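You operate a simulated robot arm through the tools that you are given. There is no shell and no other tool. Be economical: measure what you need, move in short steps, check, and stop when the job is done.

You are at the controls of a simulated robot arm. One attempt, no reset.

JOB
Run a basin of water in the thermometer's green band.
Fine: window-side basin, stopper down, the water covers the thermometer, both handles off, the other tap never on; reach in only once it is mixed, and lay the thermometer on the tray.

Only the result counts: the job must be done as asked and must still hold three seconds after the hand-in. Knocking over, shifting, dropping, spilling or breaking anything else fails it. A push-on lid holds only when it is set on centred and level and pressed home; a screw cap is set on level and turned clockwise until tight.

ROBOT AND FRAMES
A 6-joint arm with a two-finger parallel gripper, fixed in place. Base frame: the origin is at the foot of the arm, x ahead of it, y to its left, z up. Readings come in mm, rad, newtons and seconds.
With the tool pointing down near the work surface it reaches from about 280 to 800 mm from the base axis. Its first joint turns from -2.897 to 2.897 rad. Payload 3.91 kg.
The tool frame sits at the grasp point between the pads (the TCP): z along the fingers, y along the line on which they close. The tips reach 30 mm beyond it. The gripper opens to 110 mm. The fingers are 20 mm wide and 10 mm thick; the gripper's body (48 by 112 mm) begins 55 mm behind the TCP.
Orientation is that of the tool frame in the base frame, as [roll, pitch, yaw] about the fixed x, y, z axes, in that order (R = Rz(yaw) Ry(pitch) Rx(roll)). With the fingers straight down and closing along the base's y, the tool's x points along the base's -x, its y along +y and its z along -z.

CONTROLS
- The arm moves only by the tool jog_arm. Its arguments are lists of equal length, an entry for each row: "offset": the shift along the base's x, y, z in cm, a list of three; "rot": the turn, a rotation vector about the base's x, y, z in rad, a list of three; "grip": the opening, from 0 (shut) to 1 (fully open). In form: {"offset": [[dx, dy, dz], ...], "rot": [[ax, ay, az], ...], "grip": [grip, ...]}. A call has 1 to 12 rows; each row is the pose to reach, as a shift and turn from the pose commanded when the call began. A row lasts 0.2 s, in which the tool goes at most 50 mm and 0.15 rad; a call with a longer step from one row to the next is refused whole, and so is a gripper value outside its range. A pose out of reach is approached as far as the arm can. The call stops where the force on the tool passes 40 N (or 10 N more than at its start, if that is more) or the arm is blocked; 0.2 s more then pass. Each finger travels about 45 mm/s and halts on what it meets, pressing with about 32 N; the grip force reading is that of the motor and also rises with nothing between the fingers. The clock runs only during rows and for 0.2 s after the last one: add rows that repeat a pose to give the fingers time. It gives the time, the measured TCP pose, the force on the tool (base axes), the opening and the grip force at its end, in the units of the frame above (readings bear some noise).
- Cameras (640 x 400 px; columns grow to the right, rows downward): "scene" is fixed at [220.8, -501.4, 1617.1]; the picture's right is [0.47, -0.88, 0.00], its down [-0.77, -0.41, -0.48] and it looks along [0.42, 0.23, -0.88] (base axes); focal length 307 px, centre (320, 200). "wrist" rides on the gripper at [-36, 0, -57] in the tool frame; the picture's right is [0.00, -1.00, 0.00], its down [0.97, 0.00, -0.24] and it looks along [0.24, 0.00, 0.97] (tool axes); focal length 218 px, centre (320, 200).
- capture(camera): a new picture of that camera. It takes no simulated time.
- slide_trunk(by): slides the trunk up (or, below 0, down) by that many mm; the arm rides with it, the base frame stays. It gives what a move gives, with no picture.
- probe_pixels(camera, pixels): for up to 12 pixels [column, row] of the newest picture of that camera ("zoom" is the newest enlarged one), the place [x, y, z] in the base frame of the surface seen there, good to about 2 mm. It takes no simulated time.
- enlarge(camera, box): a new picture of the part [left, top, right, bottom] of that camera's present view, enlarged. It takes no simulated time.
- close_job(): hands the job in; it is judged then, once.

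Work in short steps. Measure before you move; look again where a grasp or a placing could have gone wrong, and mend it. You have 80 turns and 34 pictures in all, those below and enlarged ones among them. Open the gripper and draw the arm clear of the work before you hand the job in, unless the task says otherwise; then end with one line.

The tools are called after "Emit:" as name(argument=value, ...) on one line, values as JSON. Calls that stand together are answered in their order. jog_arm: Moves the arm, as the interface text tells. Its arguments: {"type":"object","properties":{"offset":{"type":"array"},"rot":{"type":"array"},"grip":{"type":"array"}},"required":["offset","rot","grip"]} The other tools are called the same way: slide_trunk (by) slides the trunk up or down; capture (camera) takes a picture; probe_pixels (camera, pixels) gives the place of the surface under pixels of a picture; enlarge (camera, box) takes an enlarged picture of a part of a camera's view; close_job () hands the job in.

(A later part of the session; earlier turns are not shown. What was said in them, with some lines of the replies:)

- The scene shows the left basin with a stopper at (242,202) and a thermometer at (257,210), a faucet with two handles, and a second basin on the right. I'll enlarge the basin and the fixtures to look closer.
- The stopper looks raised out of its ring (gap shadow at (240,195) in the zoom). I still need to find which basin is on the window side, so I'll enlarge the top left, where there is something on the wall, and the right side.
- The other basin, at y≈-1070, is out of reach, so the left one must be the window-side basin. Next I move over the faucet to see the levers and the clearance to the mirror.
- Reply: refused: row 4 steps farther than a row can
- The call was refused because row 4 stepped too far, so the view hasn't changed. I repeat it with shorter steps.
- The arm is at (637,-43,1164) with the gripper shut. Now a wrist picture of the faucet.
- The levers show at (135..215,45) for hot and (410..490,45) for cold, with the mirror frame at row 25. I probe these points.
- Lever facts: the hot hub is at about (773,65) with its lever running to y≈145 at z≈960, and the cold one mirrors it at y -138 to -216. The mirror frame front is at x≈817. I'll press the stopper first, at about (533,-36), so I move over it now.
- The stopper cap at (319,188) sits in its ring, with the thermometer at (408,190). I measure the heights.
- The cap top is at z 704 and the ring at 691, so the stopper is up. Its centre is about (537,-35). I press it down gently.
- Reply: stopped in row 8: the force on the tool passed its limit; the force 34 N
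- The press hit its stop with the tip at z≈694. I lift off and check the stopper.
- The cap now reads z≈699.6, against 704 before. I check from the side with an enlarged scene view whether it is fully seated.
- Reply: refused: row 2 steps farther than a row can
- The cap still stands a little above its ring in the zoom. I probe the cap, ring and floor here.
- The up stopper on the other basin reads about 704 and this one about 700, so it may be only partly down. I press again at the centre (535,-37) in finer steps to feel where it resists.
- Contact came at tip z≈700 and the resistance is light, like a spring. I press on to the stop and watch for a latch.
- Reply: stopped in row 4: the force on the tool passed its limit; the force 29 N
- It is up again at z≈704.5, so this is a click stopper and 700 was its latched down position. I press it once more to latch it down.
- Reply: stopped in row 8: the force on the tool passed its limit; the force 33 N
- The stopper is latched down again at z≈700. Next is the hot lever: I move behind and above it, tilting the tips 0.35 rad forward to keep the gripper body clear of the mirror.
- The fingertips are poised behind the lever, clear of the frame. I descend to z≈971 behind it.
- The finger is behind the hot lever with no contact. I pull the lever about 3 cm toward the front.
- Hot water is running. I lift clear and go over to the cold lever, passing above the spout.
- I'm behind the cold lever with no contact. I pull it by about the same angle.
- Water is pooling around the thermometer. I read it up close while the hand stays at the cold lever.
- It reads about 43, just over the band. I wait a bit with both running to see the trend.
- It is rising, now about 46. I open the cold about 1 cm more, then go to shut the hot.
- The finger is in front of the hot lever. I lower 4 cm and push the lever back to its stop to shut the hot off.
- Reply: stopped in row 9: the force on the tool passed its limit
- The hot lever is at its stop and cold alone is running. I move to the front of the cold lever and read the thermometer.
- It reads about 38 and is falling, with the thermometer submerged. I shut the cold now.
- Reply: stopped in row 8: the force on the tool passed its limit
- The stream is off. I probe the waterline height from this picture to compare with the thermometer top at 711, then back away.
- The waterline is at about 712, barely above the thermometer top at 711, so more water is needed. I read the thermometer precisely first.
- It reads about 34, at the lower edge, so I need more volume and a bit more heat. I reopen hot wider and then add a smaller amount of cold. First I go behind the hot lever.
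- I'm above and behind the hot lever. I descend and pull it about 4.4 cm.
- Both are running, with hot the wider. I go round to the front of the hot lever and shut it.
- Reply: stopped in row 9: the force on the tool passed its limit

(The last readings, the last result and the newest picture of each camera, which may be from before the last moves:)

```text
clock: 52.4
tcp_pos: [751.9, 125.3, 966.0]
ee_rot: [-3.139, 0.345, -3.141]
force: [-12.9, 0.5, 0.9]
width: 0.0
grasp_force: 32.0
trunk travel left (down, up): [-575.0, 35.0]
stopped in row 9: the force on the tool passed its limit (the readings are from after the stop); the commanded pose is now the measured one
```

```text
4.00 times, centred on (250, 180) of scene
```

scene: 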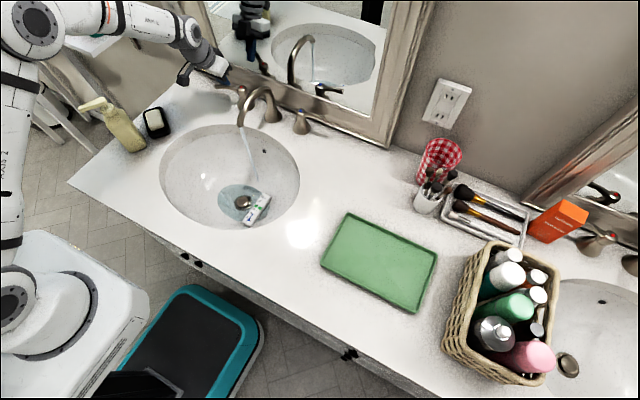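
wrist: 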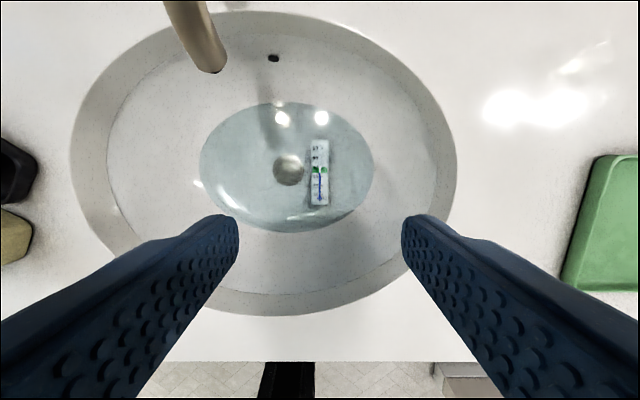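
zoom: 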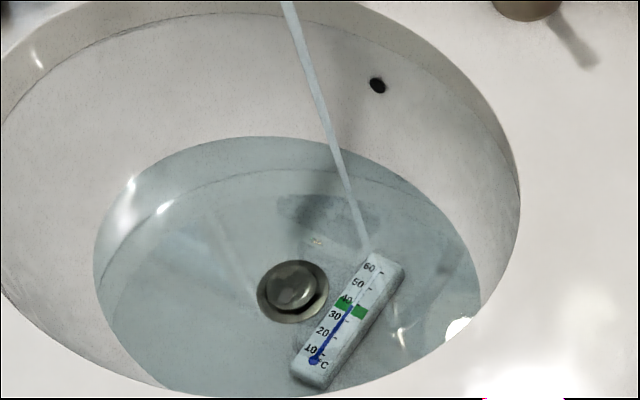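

It reads about 39–40 with cold running alone. About 4 s of cold should trim it to 37–38, so I go and shut the cold now.

Emit:
jog_arm(offset=[[-3, 0, 1], [-6, 0, 4.5], [-6.7, -2, 9], [-6.7, -4.5, 13], [-6.7, -9, 15], [-6.7, -13.5, 15], [-6.7, -18, 15], [-6.7, -22.5, 15], [-6.7, -27, 13.5], [-6.2, -30.8, 10.5], [-5.2, -30.8, 6], [-4.6, -30.8, 1.5]], rot=[[0, 0, 0], [0, 0, 0], [0, 0, 0], [0, 0, 0], [0, 0, 0], [0, 0, 0], [0, 0, 0], [0, 0, 0], [0, 0, 0], [0, 0, 0], [0, 0, 0], [0, 0, 0]], grip=[0, 0, 0, 0, 0, 0, 0, 0, 0, 0, 0, 0])

Emit:
jog_arm(offset=[[2, 0, -1], [3.2, 0, -1], [4, 0, -1], [4.5, 0, -1], [4.9, 0, -1], [5.3, 0, -1], [5.7, 0, -1]], rot=[[0, 0, 0], [0, 0, 0], [0, 0, 0], [0, 0, 0], [0, 0, 0], [0, 0, 0], [0, 0, 0]], grip=[0, 0, 0, 0, 0, 0, 0])

Emit:
jog_arm(offset=[[-3.5, 0.5, 0], [-7, 1, 2], [-11, 2, 4], [-14.5, 4, 6], [-18, 6, 8], [-21.5, 8, 8], [-21.5, 8.5, 6], [-21.5, 8.5, 4], [-21.5, 8.5, 4], [-21.5, 8.5, 4], [-21.5, 8.5, 4]], rot=[[0, 0, 0], [0, 0, 0], [0, 0, 0], [0, 0.1, 0], [0, 0.2, 0], [0, 0.28, 0], [0, 0.33, 0], [0, 0.33, 0], [0, 0.33, 0], [0, 0.33, 0], [0, 0.33, 0]], grip=[0, 0, 0, 0, 0, 0, 0.4, 0.7, 0.7, 0.7, 0.7])

Emit:
capture(camera="wrist")

```text
clock: 55.0
tcp_pos: [710.4, -184.0, 978.7]
ee_rot: [-3.138, 0.348, -3.138]
force: [-0.6, 0.4, -1.4]
width: 0.0
grasp_force: 31.8
trunk travel left (down, up): [-575.0, 35.0]
```

```text
clock: 56.2
tcp_pos: [751.7, -184.8, 966.3]
ee_rot: [3.139, 0.329, 3.14]
force: [-14.4, -1.2, 0.9]
width: 0.1
grasp_force: 32.3
trunk travel left (down, up): [-575.0, 35.0]
stopped in row 6: the force on the tool passed its limit (the readings are from after the stop); the commanded pose is now the measured one
```

```text
clock: 58.6
tcp_pos: [539.6, -100.3, 1008.4]
ee_rot: [3.141, 0.003, 3.138]
force: [0.3, 0.1, 0.5]
width: 77.2
grasp_force: 0.0
trunk travel left (down, up): [-575.0, 35.0]
```

```text
6 pictures are left
```

wrist: 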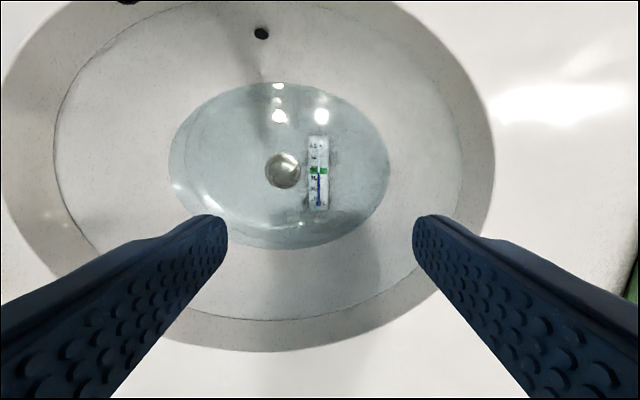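

Both handles are at their stops. I wait 2 s for mixing, then read the thermometer and probe the waterline and thermometer edges.

Emit:
jog_arm(offset=[[0, 0, 0], [0, 0, 0], [0, 0, 0], [0, 0, 0], [0, 0, 0], [0, 0, 0], [0, 0, 0], [0, 0, 0], [0, 0, 0], [0, 0, 0], [0, 0, 0], [0, 0, 0]], rot=[[0, 0, 0], [0, 0, 0], [0, 0, 0], [0, 0, 0], [0, 0, 0], [0, 0, 0], [0, 0, 0], [0, 0, 0], [0, 0, 0], [0, 0, 0], [0, 0, 0], [0, 0, 0]], grip=[0.7, 0.7, 0.7, 0.7, 0.7, 0.7, 0.7, 0.7, 0.7, 0.7, 0.7, 0.7])

Emit:
enlarge(camera="wrist", box=[286, 126, 358, 216])

Emit:
probe_pixels(camera="wrist", pixels=[[318, 140], [318, 206], [311, 172], [327, 172], [318, 172], [171, 165], [387, 170], [280, 248], [275, 83], [283, 171]])

```text
clock: 61.2
tcp_pos: [540.4, -99.0, 1008.7]
ee_rot: [3.139, 0.003, 3.141]
force: [-0.4, -0.1, 0.5]
width: 77.1
grasp_force: 0.1
trunk travel left (down, up): [-575.0, 35.0]
```

```text
4.44 times, centred on (322, 171) of wrist
```

zoom: 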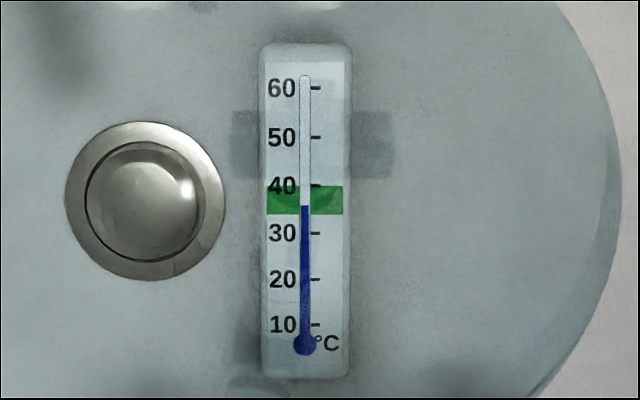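

```text
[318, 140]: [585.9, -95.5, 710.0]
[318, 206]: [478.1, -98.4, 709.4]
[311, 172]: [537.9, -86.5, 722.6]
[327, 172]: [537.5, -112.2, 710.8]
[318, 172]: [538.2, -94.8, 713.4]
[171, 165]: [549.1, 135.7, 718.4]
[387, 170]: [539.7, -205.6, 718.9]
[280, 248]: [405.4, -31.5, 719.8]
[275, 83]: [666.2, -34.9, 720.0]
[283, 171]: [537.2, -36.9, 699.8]
```

It reads about 36, inside the green band. The waterline at 719 covers the thermometer (711), the stopper is still down at 699.8, and nothing is running. I narrow the gripper to about 45 mm so it clears the stopper, and descend onto the thermometer at about (533,-97).

Emit:
jog_arm(offset=[[-0.7, 0.2, -3], [-0.7, 0.2, -8], [-0.7, 0.2, -13], [-0.7, 0.2, -18], [-0.7, 0.2, -22], [-0.7, 0.2, -25], [-0.7, 0.2, -25]], rot=[[0, 0, 0], [0, 0, 0], [0, 0, 0], [0, 0, 0], [0, 0, 0], [0, 0, 0], [0, 0, 0]], grip=[0.42, 0.42, 0.42, 0.42, 0.42, 0.42, 0.42])

Emit:
capture(camera="wrist")

```text
clock: 62.8
tcp_pos: [531.2, -97.6, 755.7]
ee_rot: [3.139, 0.005, 3.14]
force: [-0.9, -0.2, 0.1]
width: 46.3
grasp_force: 0.0
trunk travel left (down, up): [-575.0, 35.0]
```

```text
4 pictures are left
```

wrist: 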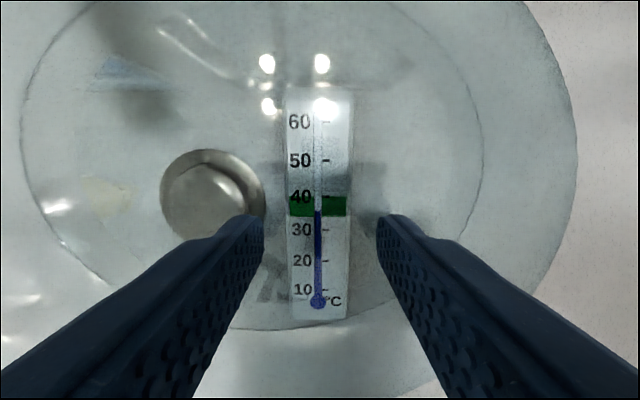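

The thermometer is centred between the fingers (287–350 against 263–378). I narrow to about 40 mm, go down 2.9 cm and close.

Emit:
jog_arm(offset=[[0, 0, -0.3], [0, 0, -1.5], [0, 0, -2.5], [0, 0, -2.9], [0, 0, -2.9], [0, 0, -2.9], [0, 0, -2.9], [0, 0, -2.9]], rot=[[0, 0, 0], [0, 0, 0], [0, 0, 0], [0, 0, 0], [0, 0, 0], [0, 0, 0], [0, 0, 0], [0, 0, 0]], grip=[0.37, 0.37, 0.37, 0.37, 0.2, 0.1, 0.1, 0.1])

```text
clock: 64.6
tcp_pos: [532.6, -96.8, 727.2]
ee_rot: [3.14, 0.004, 3.141]
force: [0.0, 0.5, -1.0]
width: 33.2
grasp_force: 32.8
trunk travel left (down, up): [-575.0, 35.0]
```

The grasp holds at 33 mm. I lift straight up out of the water.

Emit:
jog_arm(offset=[[0, 0, 1], [0, 0, 3], [0, 0, 6], [0, 0, 10], [0, 0, 14], [0, 0, 18], [0, 0, 22], [0, 0, 26], [0, 0, 26], [0, 0, 26], [0, 0, 26], [0, 0, 26]], rot=[[0, 0, 0], [0, 0, 0], [0, 0, 0], [0, 0, 0], [0, 0, 0], [0, 0, 0], [0, 0, 0], [0, 0, 0], [0, 0, 0], [0, 0, 0], [0, 0, 0], [0, 0, 0]], grip=[0.1, 0.1, 0.1, 0.1, 0.1, 0.1, 0.1, 0.1, 0.1, 0.1, 0.1, 0.1])

Emit:
jog_arm(offset=[[0, -4, 0], [0, -8, 0], [0, -12, 0], [-0.5, -16, 0], [-1, -20, 0], [-1.5, -24, 0], [-2, -28, 0], [-2.5, -32, 0], [-3, -36, 0], [-3.5, -39.5, 0], [-4, -42, 0], [-4, -42, 0]], rot=[[0, 0, 0], [0, 0, 0], [0, 0, 0], [0, 0, 0], [0, 0, 0], [0, 0, 0], [0, 0, 0], [0, 0, 0], [0, 0, 0], [0, 0, 0], [0, 0, 0], [0, 0, 0]], grip=[0.1, 0.1, 0.1, 0.1, 0.1, 0.1, 0.1, 0.1, 0.1, 0.1, 0.1, 0.1])

Emit:
capture(camera="scene")

```text
clock: 67.2
tcp_pos: [531.2, -97.4, 989.1]
ee_rot: [3.139, 0.004, 3.139]
force: [0.4, -0.3, -0.6]
width: 10.9
grasp_force: 0.0
trunk travel left (down, up): [-575.0, 35.0]
```

```text
clock: 69.8
tcp_pos: [492.6, -517.3, 988.4]
ee_rot: [-3.141, 0.003, -3.139]
force: [0.6, -0.8, -0.4]
width: 10.6
grasp_force: 0.0
trunk travel left (down, up): [-575.0, 35.0]
```

```text
3 pictures are left
```

scene: 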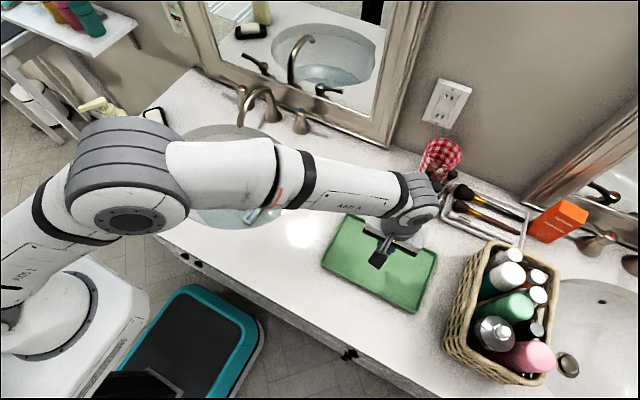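

The opening is 10.9, so the thermometer slipped out during the lift. In this picture it shows near (262,212), so I probe around there for its pose.

Emit:
probe_pixels(camera="scene", pixels=[[250, 218], [254, 214], [258, 210], [262, 206], [266, 202], [270, 198], [246, 216], [250, 212], [255, 220], [262, 214], [268, 208], [272, 206]])

```text
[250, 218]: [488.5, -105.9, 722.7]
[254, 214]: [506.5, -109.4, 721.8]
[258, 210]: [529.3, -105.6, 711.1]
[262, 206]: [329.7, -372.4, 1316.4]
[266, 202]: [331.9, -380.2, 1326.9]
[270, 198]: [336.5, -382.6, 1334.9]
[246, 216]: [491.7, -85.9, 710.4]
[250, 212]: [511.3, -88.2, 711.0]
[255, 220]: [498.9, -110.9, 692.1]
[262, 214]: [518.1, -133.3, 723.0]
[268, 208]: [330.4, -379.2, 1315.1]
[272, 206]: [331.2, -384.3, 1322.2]
```

The points at z≈711 match its original spot, so it slipped early and still lies flat in the water. I go back over it and look before regrasping deeper.

Emit:
jog_arm(offset=[[0, 4, 0], [0.5, 8, 0], [1, 12, 0], [1.5, 16, 0], [2, 20, 0], [2.5, 24, 0], [3, 28, 0], [3.5, 32, 0], [4, 36, 0], [4, 40, 0], [4, 42, 0], [4, 42, 0]], rot=[[0, 0, 0], [0, 0, 0], [0, 0, 0], [0, 0, 0], [0, 0, 0], [0, 0, 0], [0, 0, 0], [0, 0, 0], [0, 0, 0], [0, 0, 0], [0, 0, 0], [0, 0, 0]], grip=[0.42, 0.42, 0.42, 0.42, 0.42, 0.42, 0.42, 0.42, 0.42, 0.42, 0.42, 0.42])

Emit:
jog_arm(offset=[[0, 0, -4], [0, 0, -9], [0, 0, -14], [0, 0, -18], [0, 0, -21], [0, 0, -23], [0, 0, -23]], rot=[[0, 0, 0], [0, 0, 0], [0, 0, 0], [0, 0, 0], [0, 0, 0], [0, 0, 0], [0, 0, 0]], grip=[0.42, 0.42, 0.42, 0.42, 0.42, 0.42, 0.42])

Emit:
capture(camera="wrist")

```text
clock: 72.4
tcp_pos: [532.8, -97.0, 989.3]
ee_rot: [3.14, 0.004, 3.139]
force: [-0.7, -0.6, -0.2]
width: 46.3
grasp_force: 0.1
trunk travel left (down, up): [-575.0, 35.0]
```

```text
clock: 74.0
tcp_pos: [532.7, -97.0, 759.8]
ee_rot: [3.14, 0.002, 3.139]
force: [0.1, -0.3, 1.3]
width: 46.1
grasp_force: 0.1
trunk travel left (down, up): [-575.0, 35.0]
```

```text
2 pictures are left
```

wrist: 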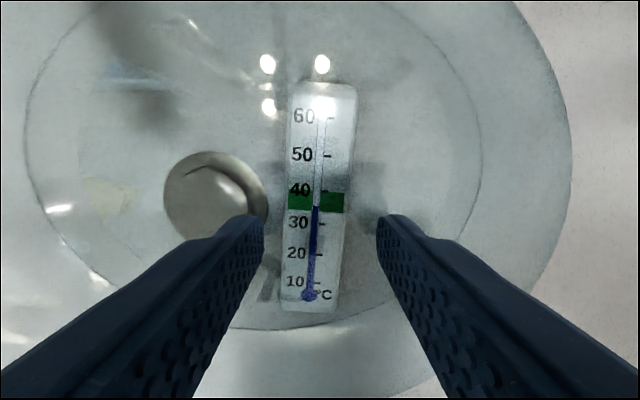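

It lies flat, turned about -0.08 rad and a few mm forward, and still reads in the green. I align, go 4 mm deeper than before, and close fully with more time.

Emit:
jog_arm(offset=[[0.3, 0, -0.3], [0.3, 0, -1.5], [0.3, 0, -2.6], [0.3, 0, -3.3], [0.3, 0, -3.6], [0.3, 0, -3.6], [0.3, 0, -3.6], [0.3, 0, -3.6], [0.3, 0, -3.6], [0.3, 0, -3.6]], rot=[[0, 0, -0.08], [0, 0, -0.08], [0, 0, -0.08], [0, 0, -0.08], [0, 0, -0.08], [0, 0, -0.08], [0, 0, -0.08], [0, 0, -0.08], [0, 0, -0.08], [0, 0, -0.08]], grip=[0.38, 0.38, 0.38, 0.38, 0.38, 0, 0, 0, 0, 0])

Emit:
jog_arm(offset=[[0, 0, 0.2], [0, 0, 0.5], [0, 0, 0.9], [0, 0, 1.3], [0, 0, 1.3]], rot=[[0, 0, 0], [0, 0, 0], [0, 0, 0], [0, 0, 0], [0, 0, 0]], grip=[0, 0, 0, 0, 0])

```text
clock: 76.2
tcp_pos: [536.0, -97.0, 721.6]
ee_rot: [3.139, 0.003, 3.062]
force: [0.4, -0.8, -0.2]
width: 33.1
grasp_force: 32.1
trunk travel left (down, up): [-575.0, 35.0]
```

```text
clock: 77.4
tcp_pos: [536.0, -96.3, 734.9]
ee_rot: [3.138, 0.004, 3.061]
force: [0.5, 0.9, -0.9]
width: 33.1
grasp_force: 31.7
trunk travel left (down, up): [-575.0, 35.0]
```

It still holds after lifting 13 mm (33.1 mm, 32 N). I continue the lift gently.

Emit:
jog_arm(offset=[[0, 0, 1], [0, 0, 2], [0, 0, 3.5], [0, 0, 5], [0, 0, 7], [0, 0, 9.5], [0, 0, 12], [0, 0, 14.5], [0, 0, 17], [0, 0, 20], [0, 0, 22.5], [0, 0, 24.5]], rot=[[0, 0, 0], [0, 0, 0], [0, 0, 0], [0, 0, 0], [0, 0, 0], [0, 0, 0], [0, 0, 0], [0, 0, 0], [0, 0, 0], [0, 0, 0], [0, 0, 0], [0, 0, 0]], grip=[0, 0, 0, 0, 0, 0, 0, 0, 0, 0, 0, 0])

```text
clock: 80.0
tcp_pos: [536.1, -97.6, 981.3]
ee_rot: [3.139, 0.005, 3.062]
force: [-0.3, -0.4, -0.6]
width: 33.0
grasp_force: 32.2
trunk travel left (down, up): [-575.0, 35.0]
```

The thermometer is out of the water and held. I carry it over the tray centre at about (494,-520).

Emit:
jog_arm(offset=[[0, -3, 0], [0, -6.5, 0], [-0.5, -10.5, 0], [-1, -14.5, 0], [-1.5, -18.5, 0], [-2, -22.5, 0], [-2.5, -26.5, 0], [-3, -30.5, 0], [-3.5, -34.5, 0], [-4, -38, 0], [-4.2, -41, 0], [-4.2, -42.3, 0]], rot=[[0, 0, 0], [0, 0, 0], [0, 0, 0], [0, 0, 0], [0, 0, 0.02], [0, 0, 0.04], [0, 0, 0.06], [0, 0, 0.08], [0, 0, 0.08], [0, 0, 0.08], [0, 0, 0.08], [0, 0, 0.08]], grip=[0, 0, 0, 0, 0, 0, 0, 0, 0, 0, 0, 0])

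Emit:
capture(camera="wrist")

Emit:
probe_pixels(camera="wrist", pixels=[[320, 150], [320, 230], [320, 190], [200, 150], [440, 150], [320, 60], [320, 90], [150, 150], [500, 150], [250, 180]])

```text
clock: 82.6
tcp_pos: [492.5, -521.6, 979.8]
ee_rot: [3.14, 0.004, 3.139]
force: [-0.1, -0.1, -0.9]
width: 33.3
grasp_force: 31.6
trunk travel left (down, up): [-575.0, 35.0]
```

```text
1 pictures are left
```

wrist: 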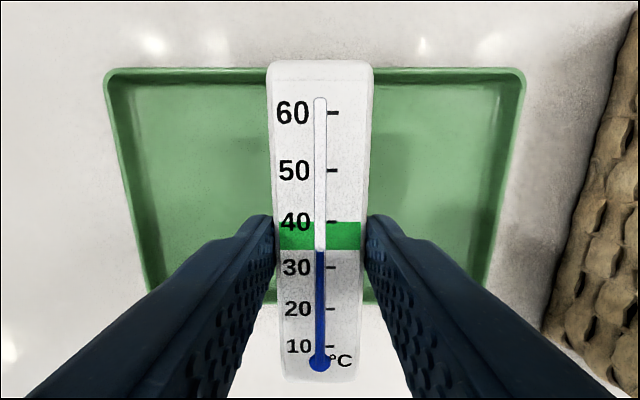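

```text
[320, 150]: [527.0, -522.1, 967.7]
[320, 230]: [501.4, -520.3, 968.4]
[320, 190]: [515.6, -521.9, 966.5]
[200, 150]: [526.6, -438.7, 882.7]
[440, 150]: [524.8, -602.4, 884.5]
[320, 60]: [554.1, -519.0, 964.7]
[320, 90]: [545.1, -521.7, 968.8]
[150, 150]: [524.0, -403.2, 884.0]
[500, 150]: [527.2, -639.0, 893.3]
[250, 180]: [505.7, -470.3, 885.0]
```

It is held level, with its top at 967 and its bottom at about TCP-32, over the tray floor at 884. I lower to TCP z≈917, release gently, and rise.

Emit:
jog_arm(offset=[[-0.4, 0, -2], [-0.4, 0, -4], [-0.4, 0, -5.2], [-0.4, 0, -5.8], [-0.4, 0, -6.1], [-0.4, 0, -6.3], [-0.4, 0, -6.3]], rot=[[0, 0, 0], [0, 0, 0], [0, 0, 0], [0, 0, 0], [0, 0, 0], [0, 0, 0], [0, 0, 0]], grip=[0, 0, 0, 0, 0, 0, 0])

```text
clock: 84.2
tcp_pos: [489.1, -519.5, 918.6]
ee_rot: [3.139, 0.003, 3.141]
force: [0.0, 0.7, -1.0]
width: 33.4
grasp_force: 31.6
trunk travel left (down, up): [-575.0, 35.0]
```

No contact force yet at z 918.6. I ease down another few millimetres until it touches.

Emit:
jog_arm(offset=[[0, 0, -0.15], [0, 0, -0.3], [0, 0, -0.3]], rot=[[0, 0, 0], [0, 0, 0], [0, 0, 0]], grip=[0, 0, 0])

```text
clock: 85.0
tcp_pos: [488.9, -519.5, 916.4]
ee_rot: [-3.14, 0.006, 3.141]
force: [-0.8, 0.1, 7.3]
width: 33.2
grasp_force: 32.3
trunk travel left (down, up): [-575.0, 35.0]
```

Contact at 7 N: it rests on the tray floor. I open and rise straight up, then draw back.

Emit:
jog_arm(offset=[[0, 0, 0], [0, 0, 0], [0, 0, 0], [0, 0, 2], [0, 0, 6], [0, 0, 10], [0, 0, 14], [0, 2, 18], [-3, 5, 20], [-6, 8, 20], [-9, 11, 20], [-12, 14, 20]], rot=[[0, 0, 0], [0, 0, 0], [0, 0, 0], [0, 0, 0], [0, 0, 0], [0, 0, 0], [0, 0, 0], [0, 0, 0], [0, 0, 0], [0, 0, 0], [0, 0, 0], [0, 0, 0]], grip=[0.5, 0.5, 0.5, 0.5, 0.5, 0.5, 0.5, 0.5, 0.5, 0.5, 0.5, 0.5])

Emit:
jog_arm(offset=[[-3, 4, 0], [-3, 8, 1], [-3, 12, 2], [-3, 16, 3], [-3, 20, 3], [-3, 24, 3], [-3, 28, 3], [-3, 32, 3], [-3, 36, 3], [-3, 40, 3], [-3, 44, 3], [-3, 47, 3]], rot=[[0, 0, 0], [0, 0, 0], [0, 0, 0], [0, 0, 0], [0, 0, 0], [0, 0, 0], [0, 0, 0], [0, 0, 0], [0, 0, 0], [0, 0, 0], [0, 0, 0], [0, 0, 0]], grip=[0.5, 0.5, 0.5, 0.5, 0.5, 0.5, 0.5, 0.5, 0.5, 0.5, 0.5, 0.5])

Emit:
capture(camera="scene")

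```text
clock: 87.6
tcp_pos: [369.7, -378.7, 1113.8]
ee_rot: [3.14, 0.004, 3.142]
force: [0.2, 0.2, 0.3]
width: 55.0
grasp_force: 0.0
trunk travel left (down, up): [-575.0, 35.0]
```

```text
clock: 90.2
tcp_pos: [336.9, 91.5, 1143.9]
ee_rot: [3.138, 0.005, 3.139]
force: [-0.5, -0.3, 0.4]
width: 54.8
grasp_force: 0.0
trunk travel left (down, up): [-575.0, 35.0]
```

```text
0 pictures are left
```

scene: 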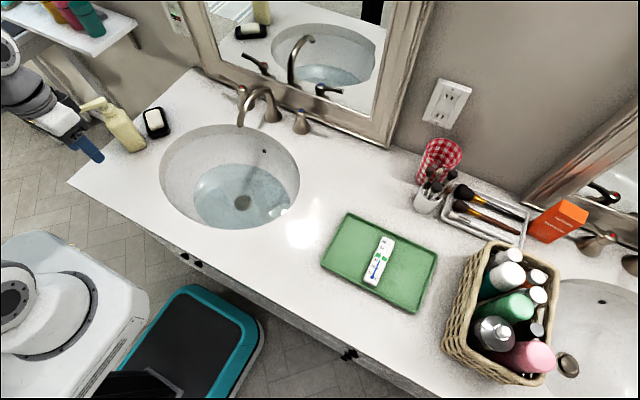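

The thermometer lies flat on the tray at (379,262). The basin holds its water with the stopper down, no stream is running, and both levers are at off. The arm is clear, so I hand in.

Emit:
close_job()

```text
The job is handed in.
```

I ran the basin to about 36 °C, inside the green band. The stopper is down, both handles are off, the other tap was never touched, and the thermometer is lying on the tray. The thermometer slipped from the gripper on my first lift and stayed in the basin, so I reached in a second time to get it. I took the reachable left basin to be the window-side one; no window was visible to confirm that.
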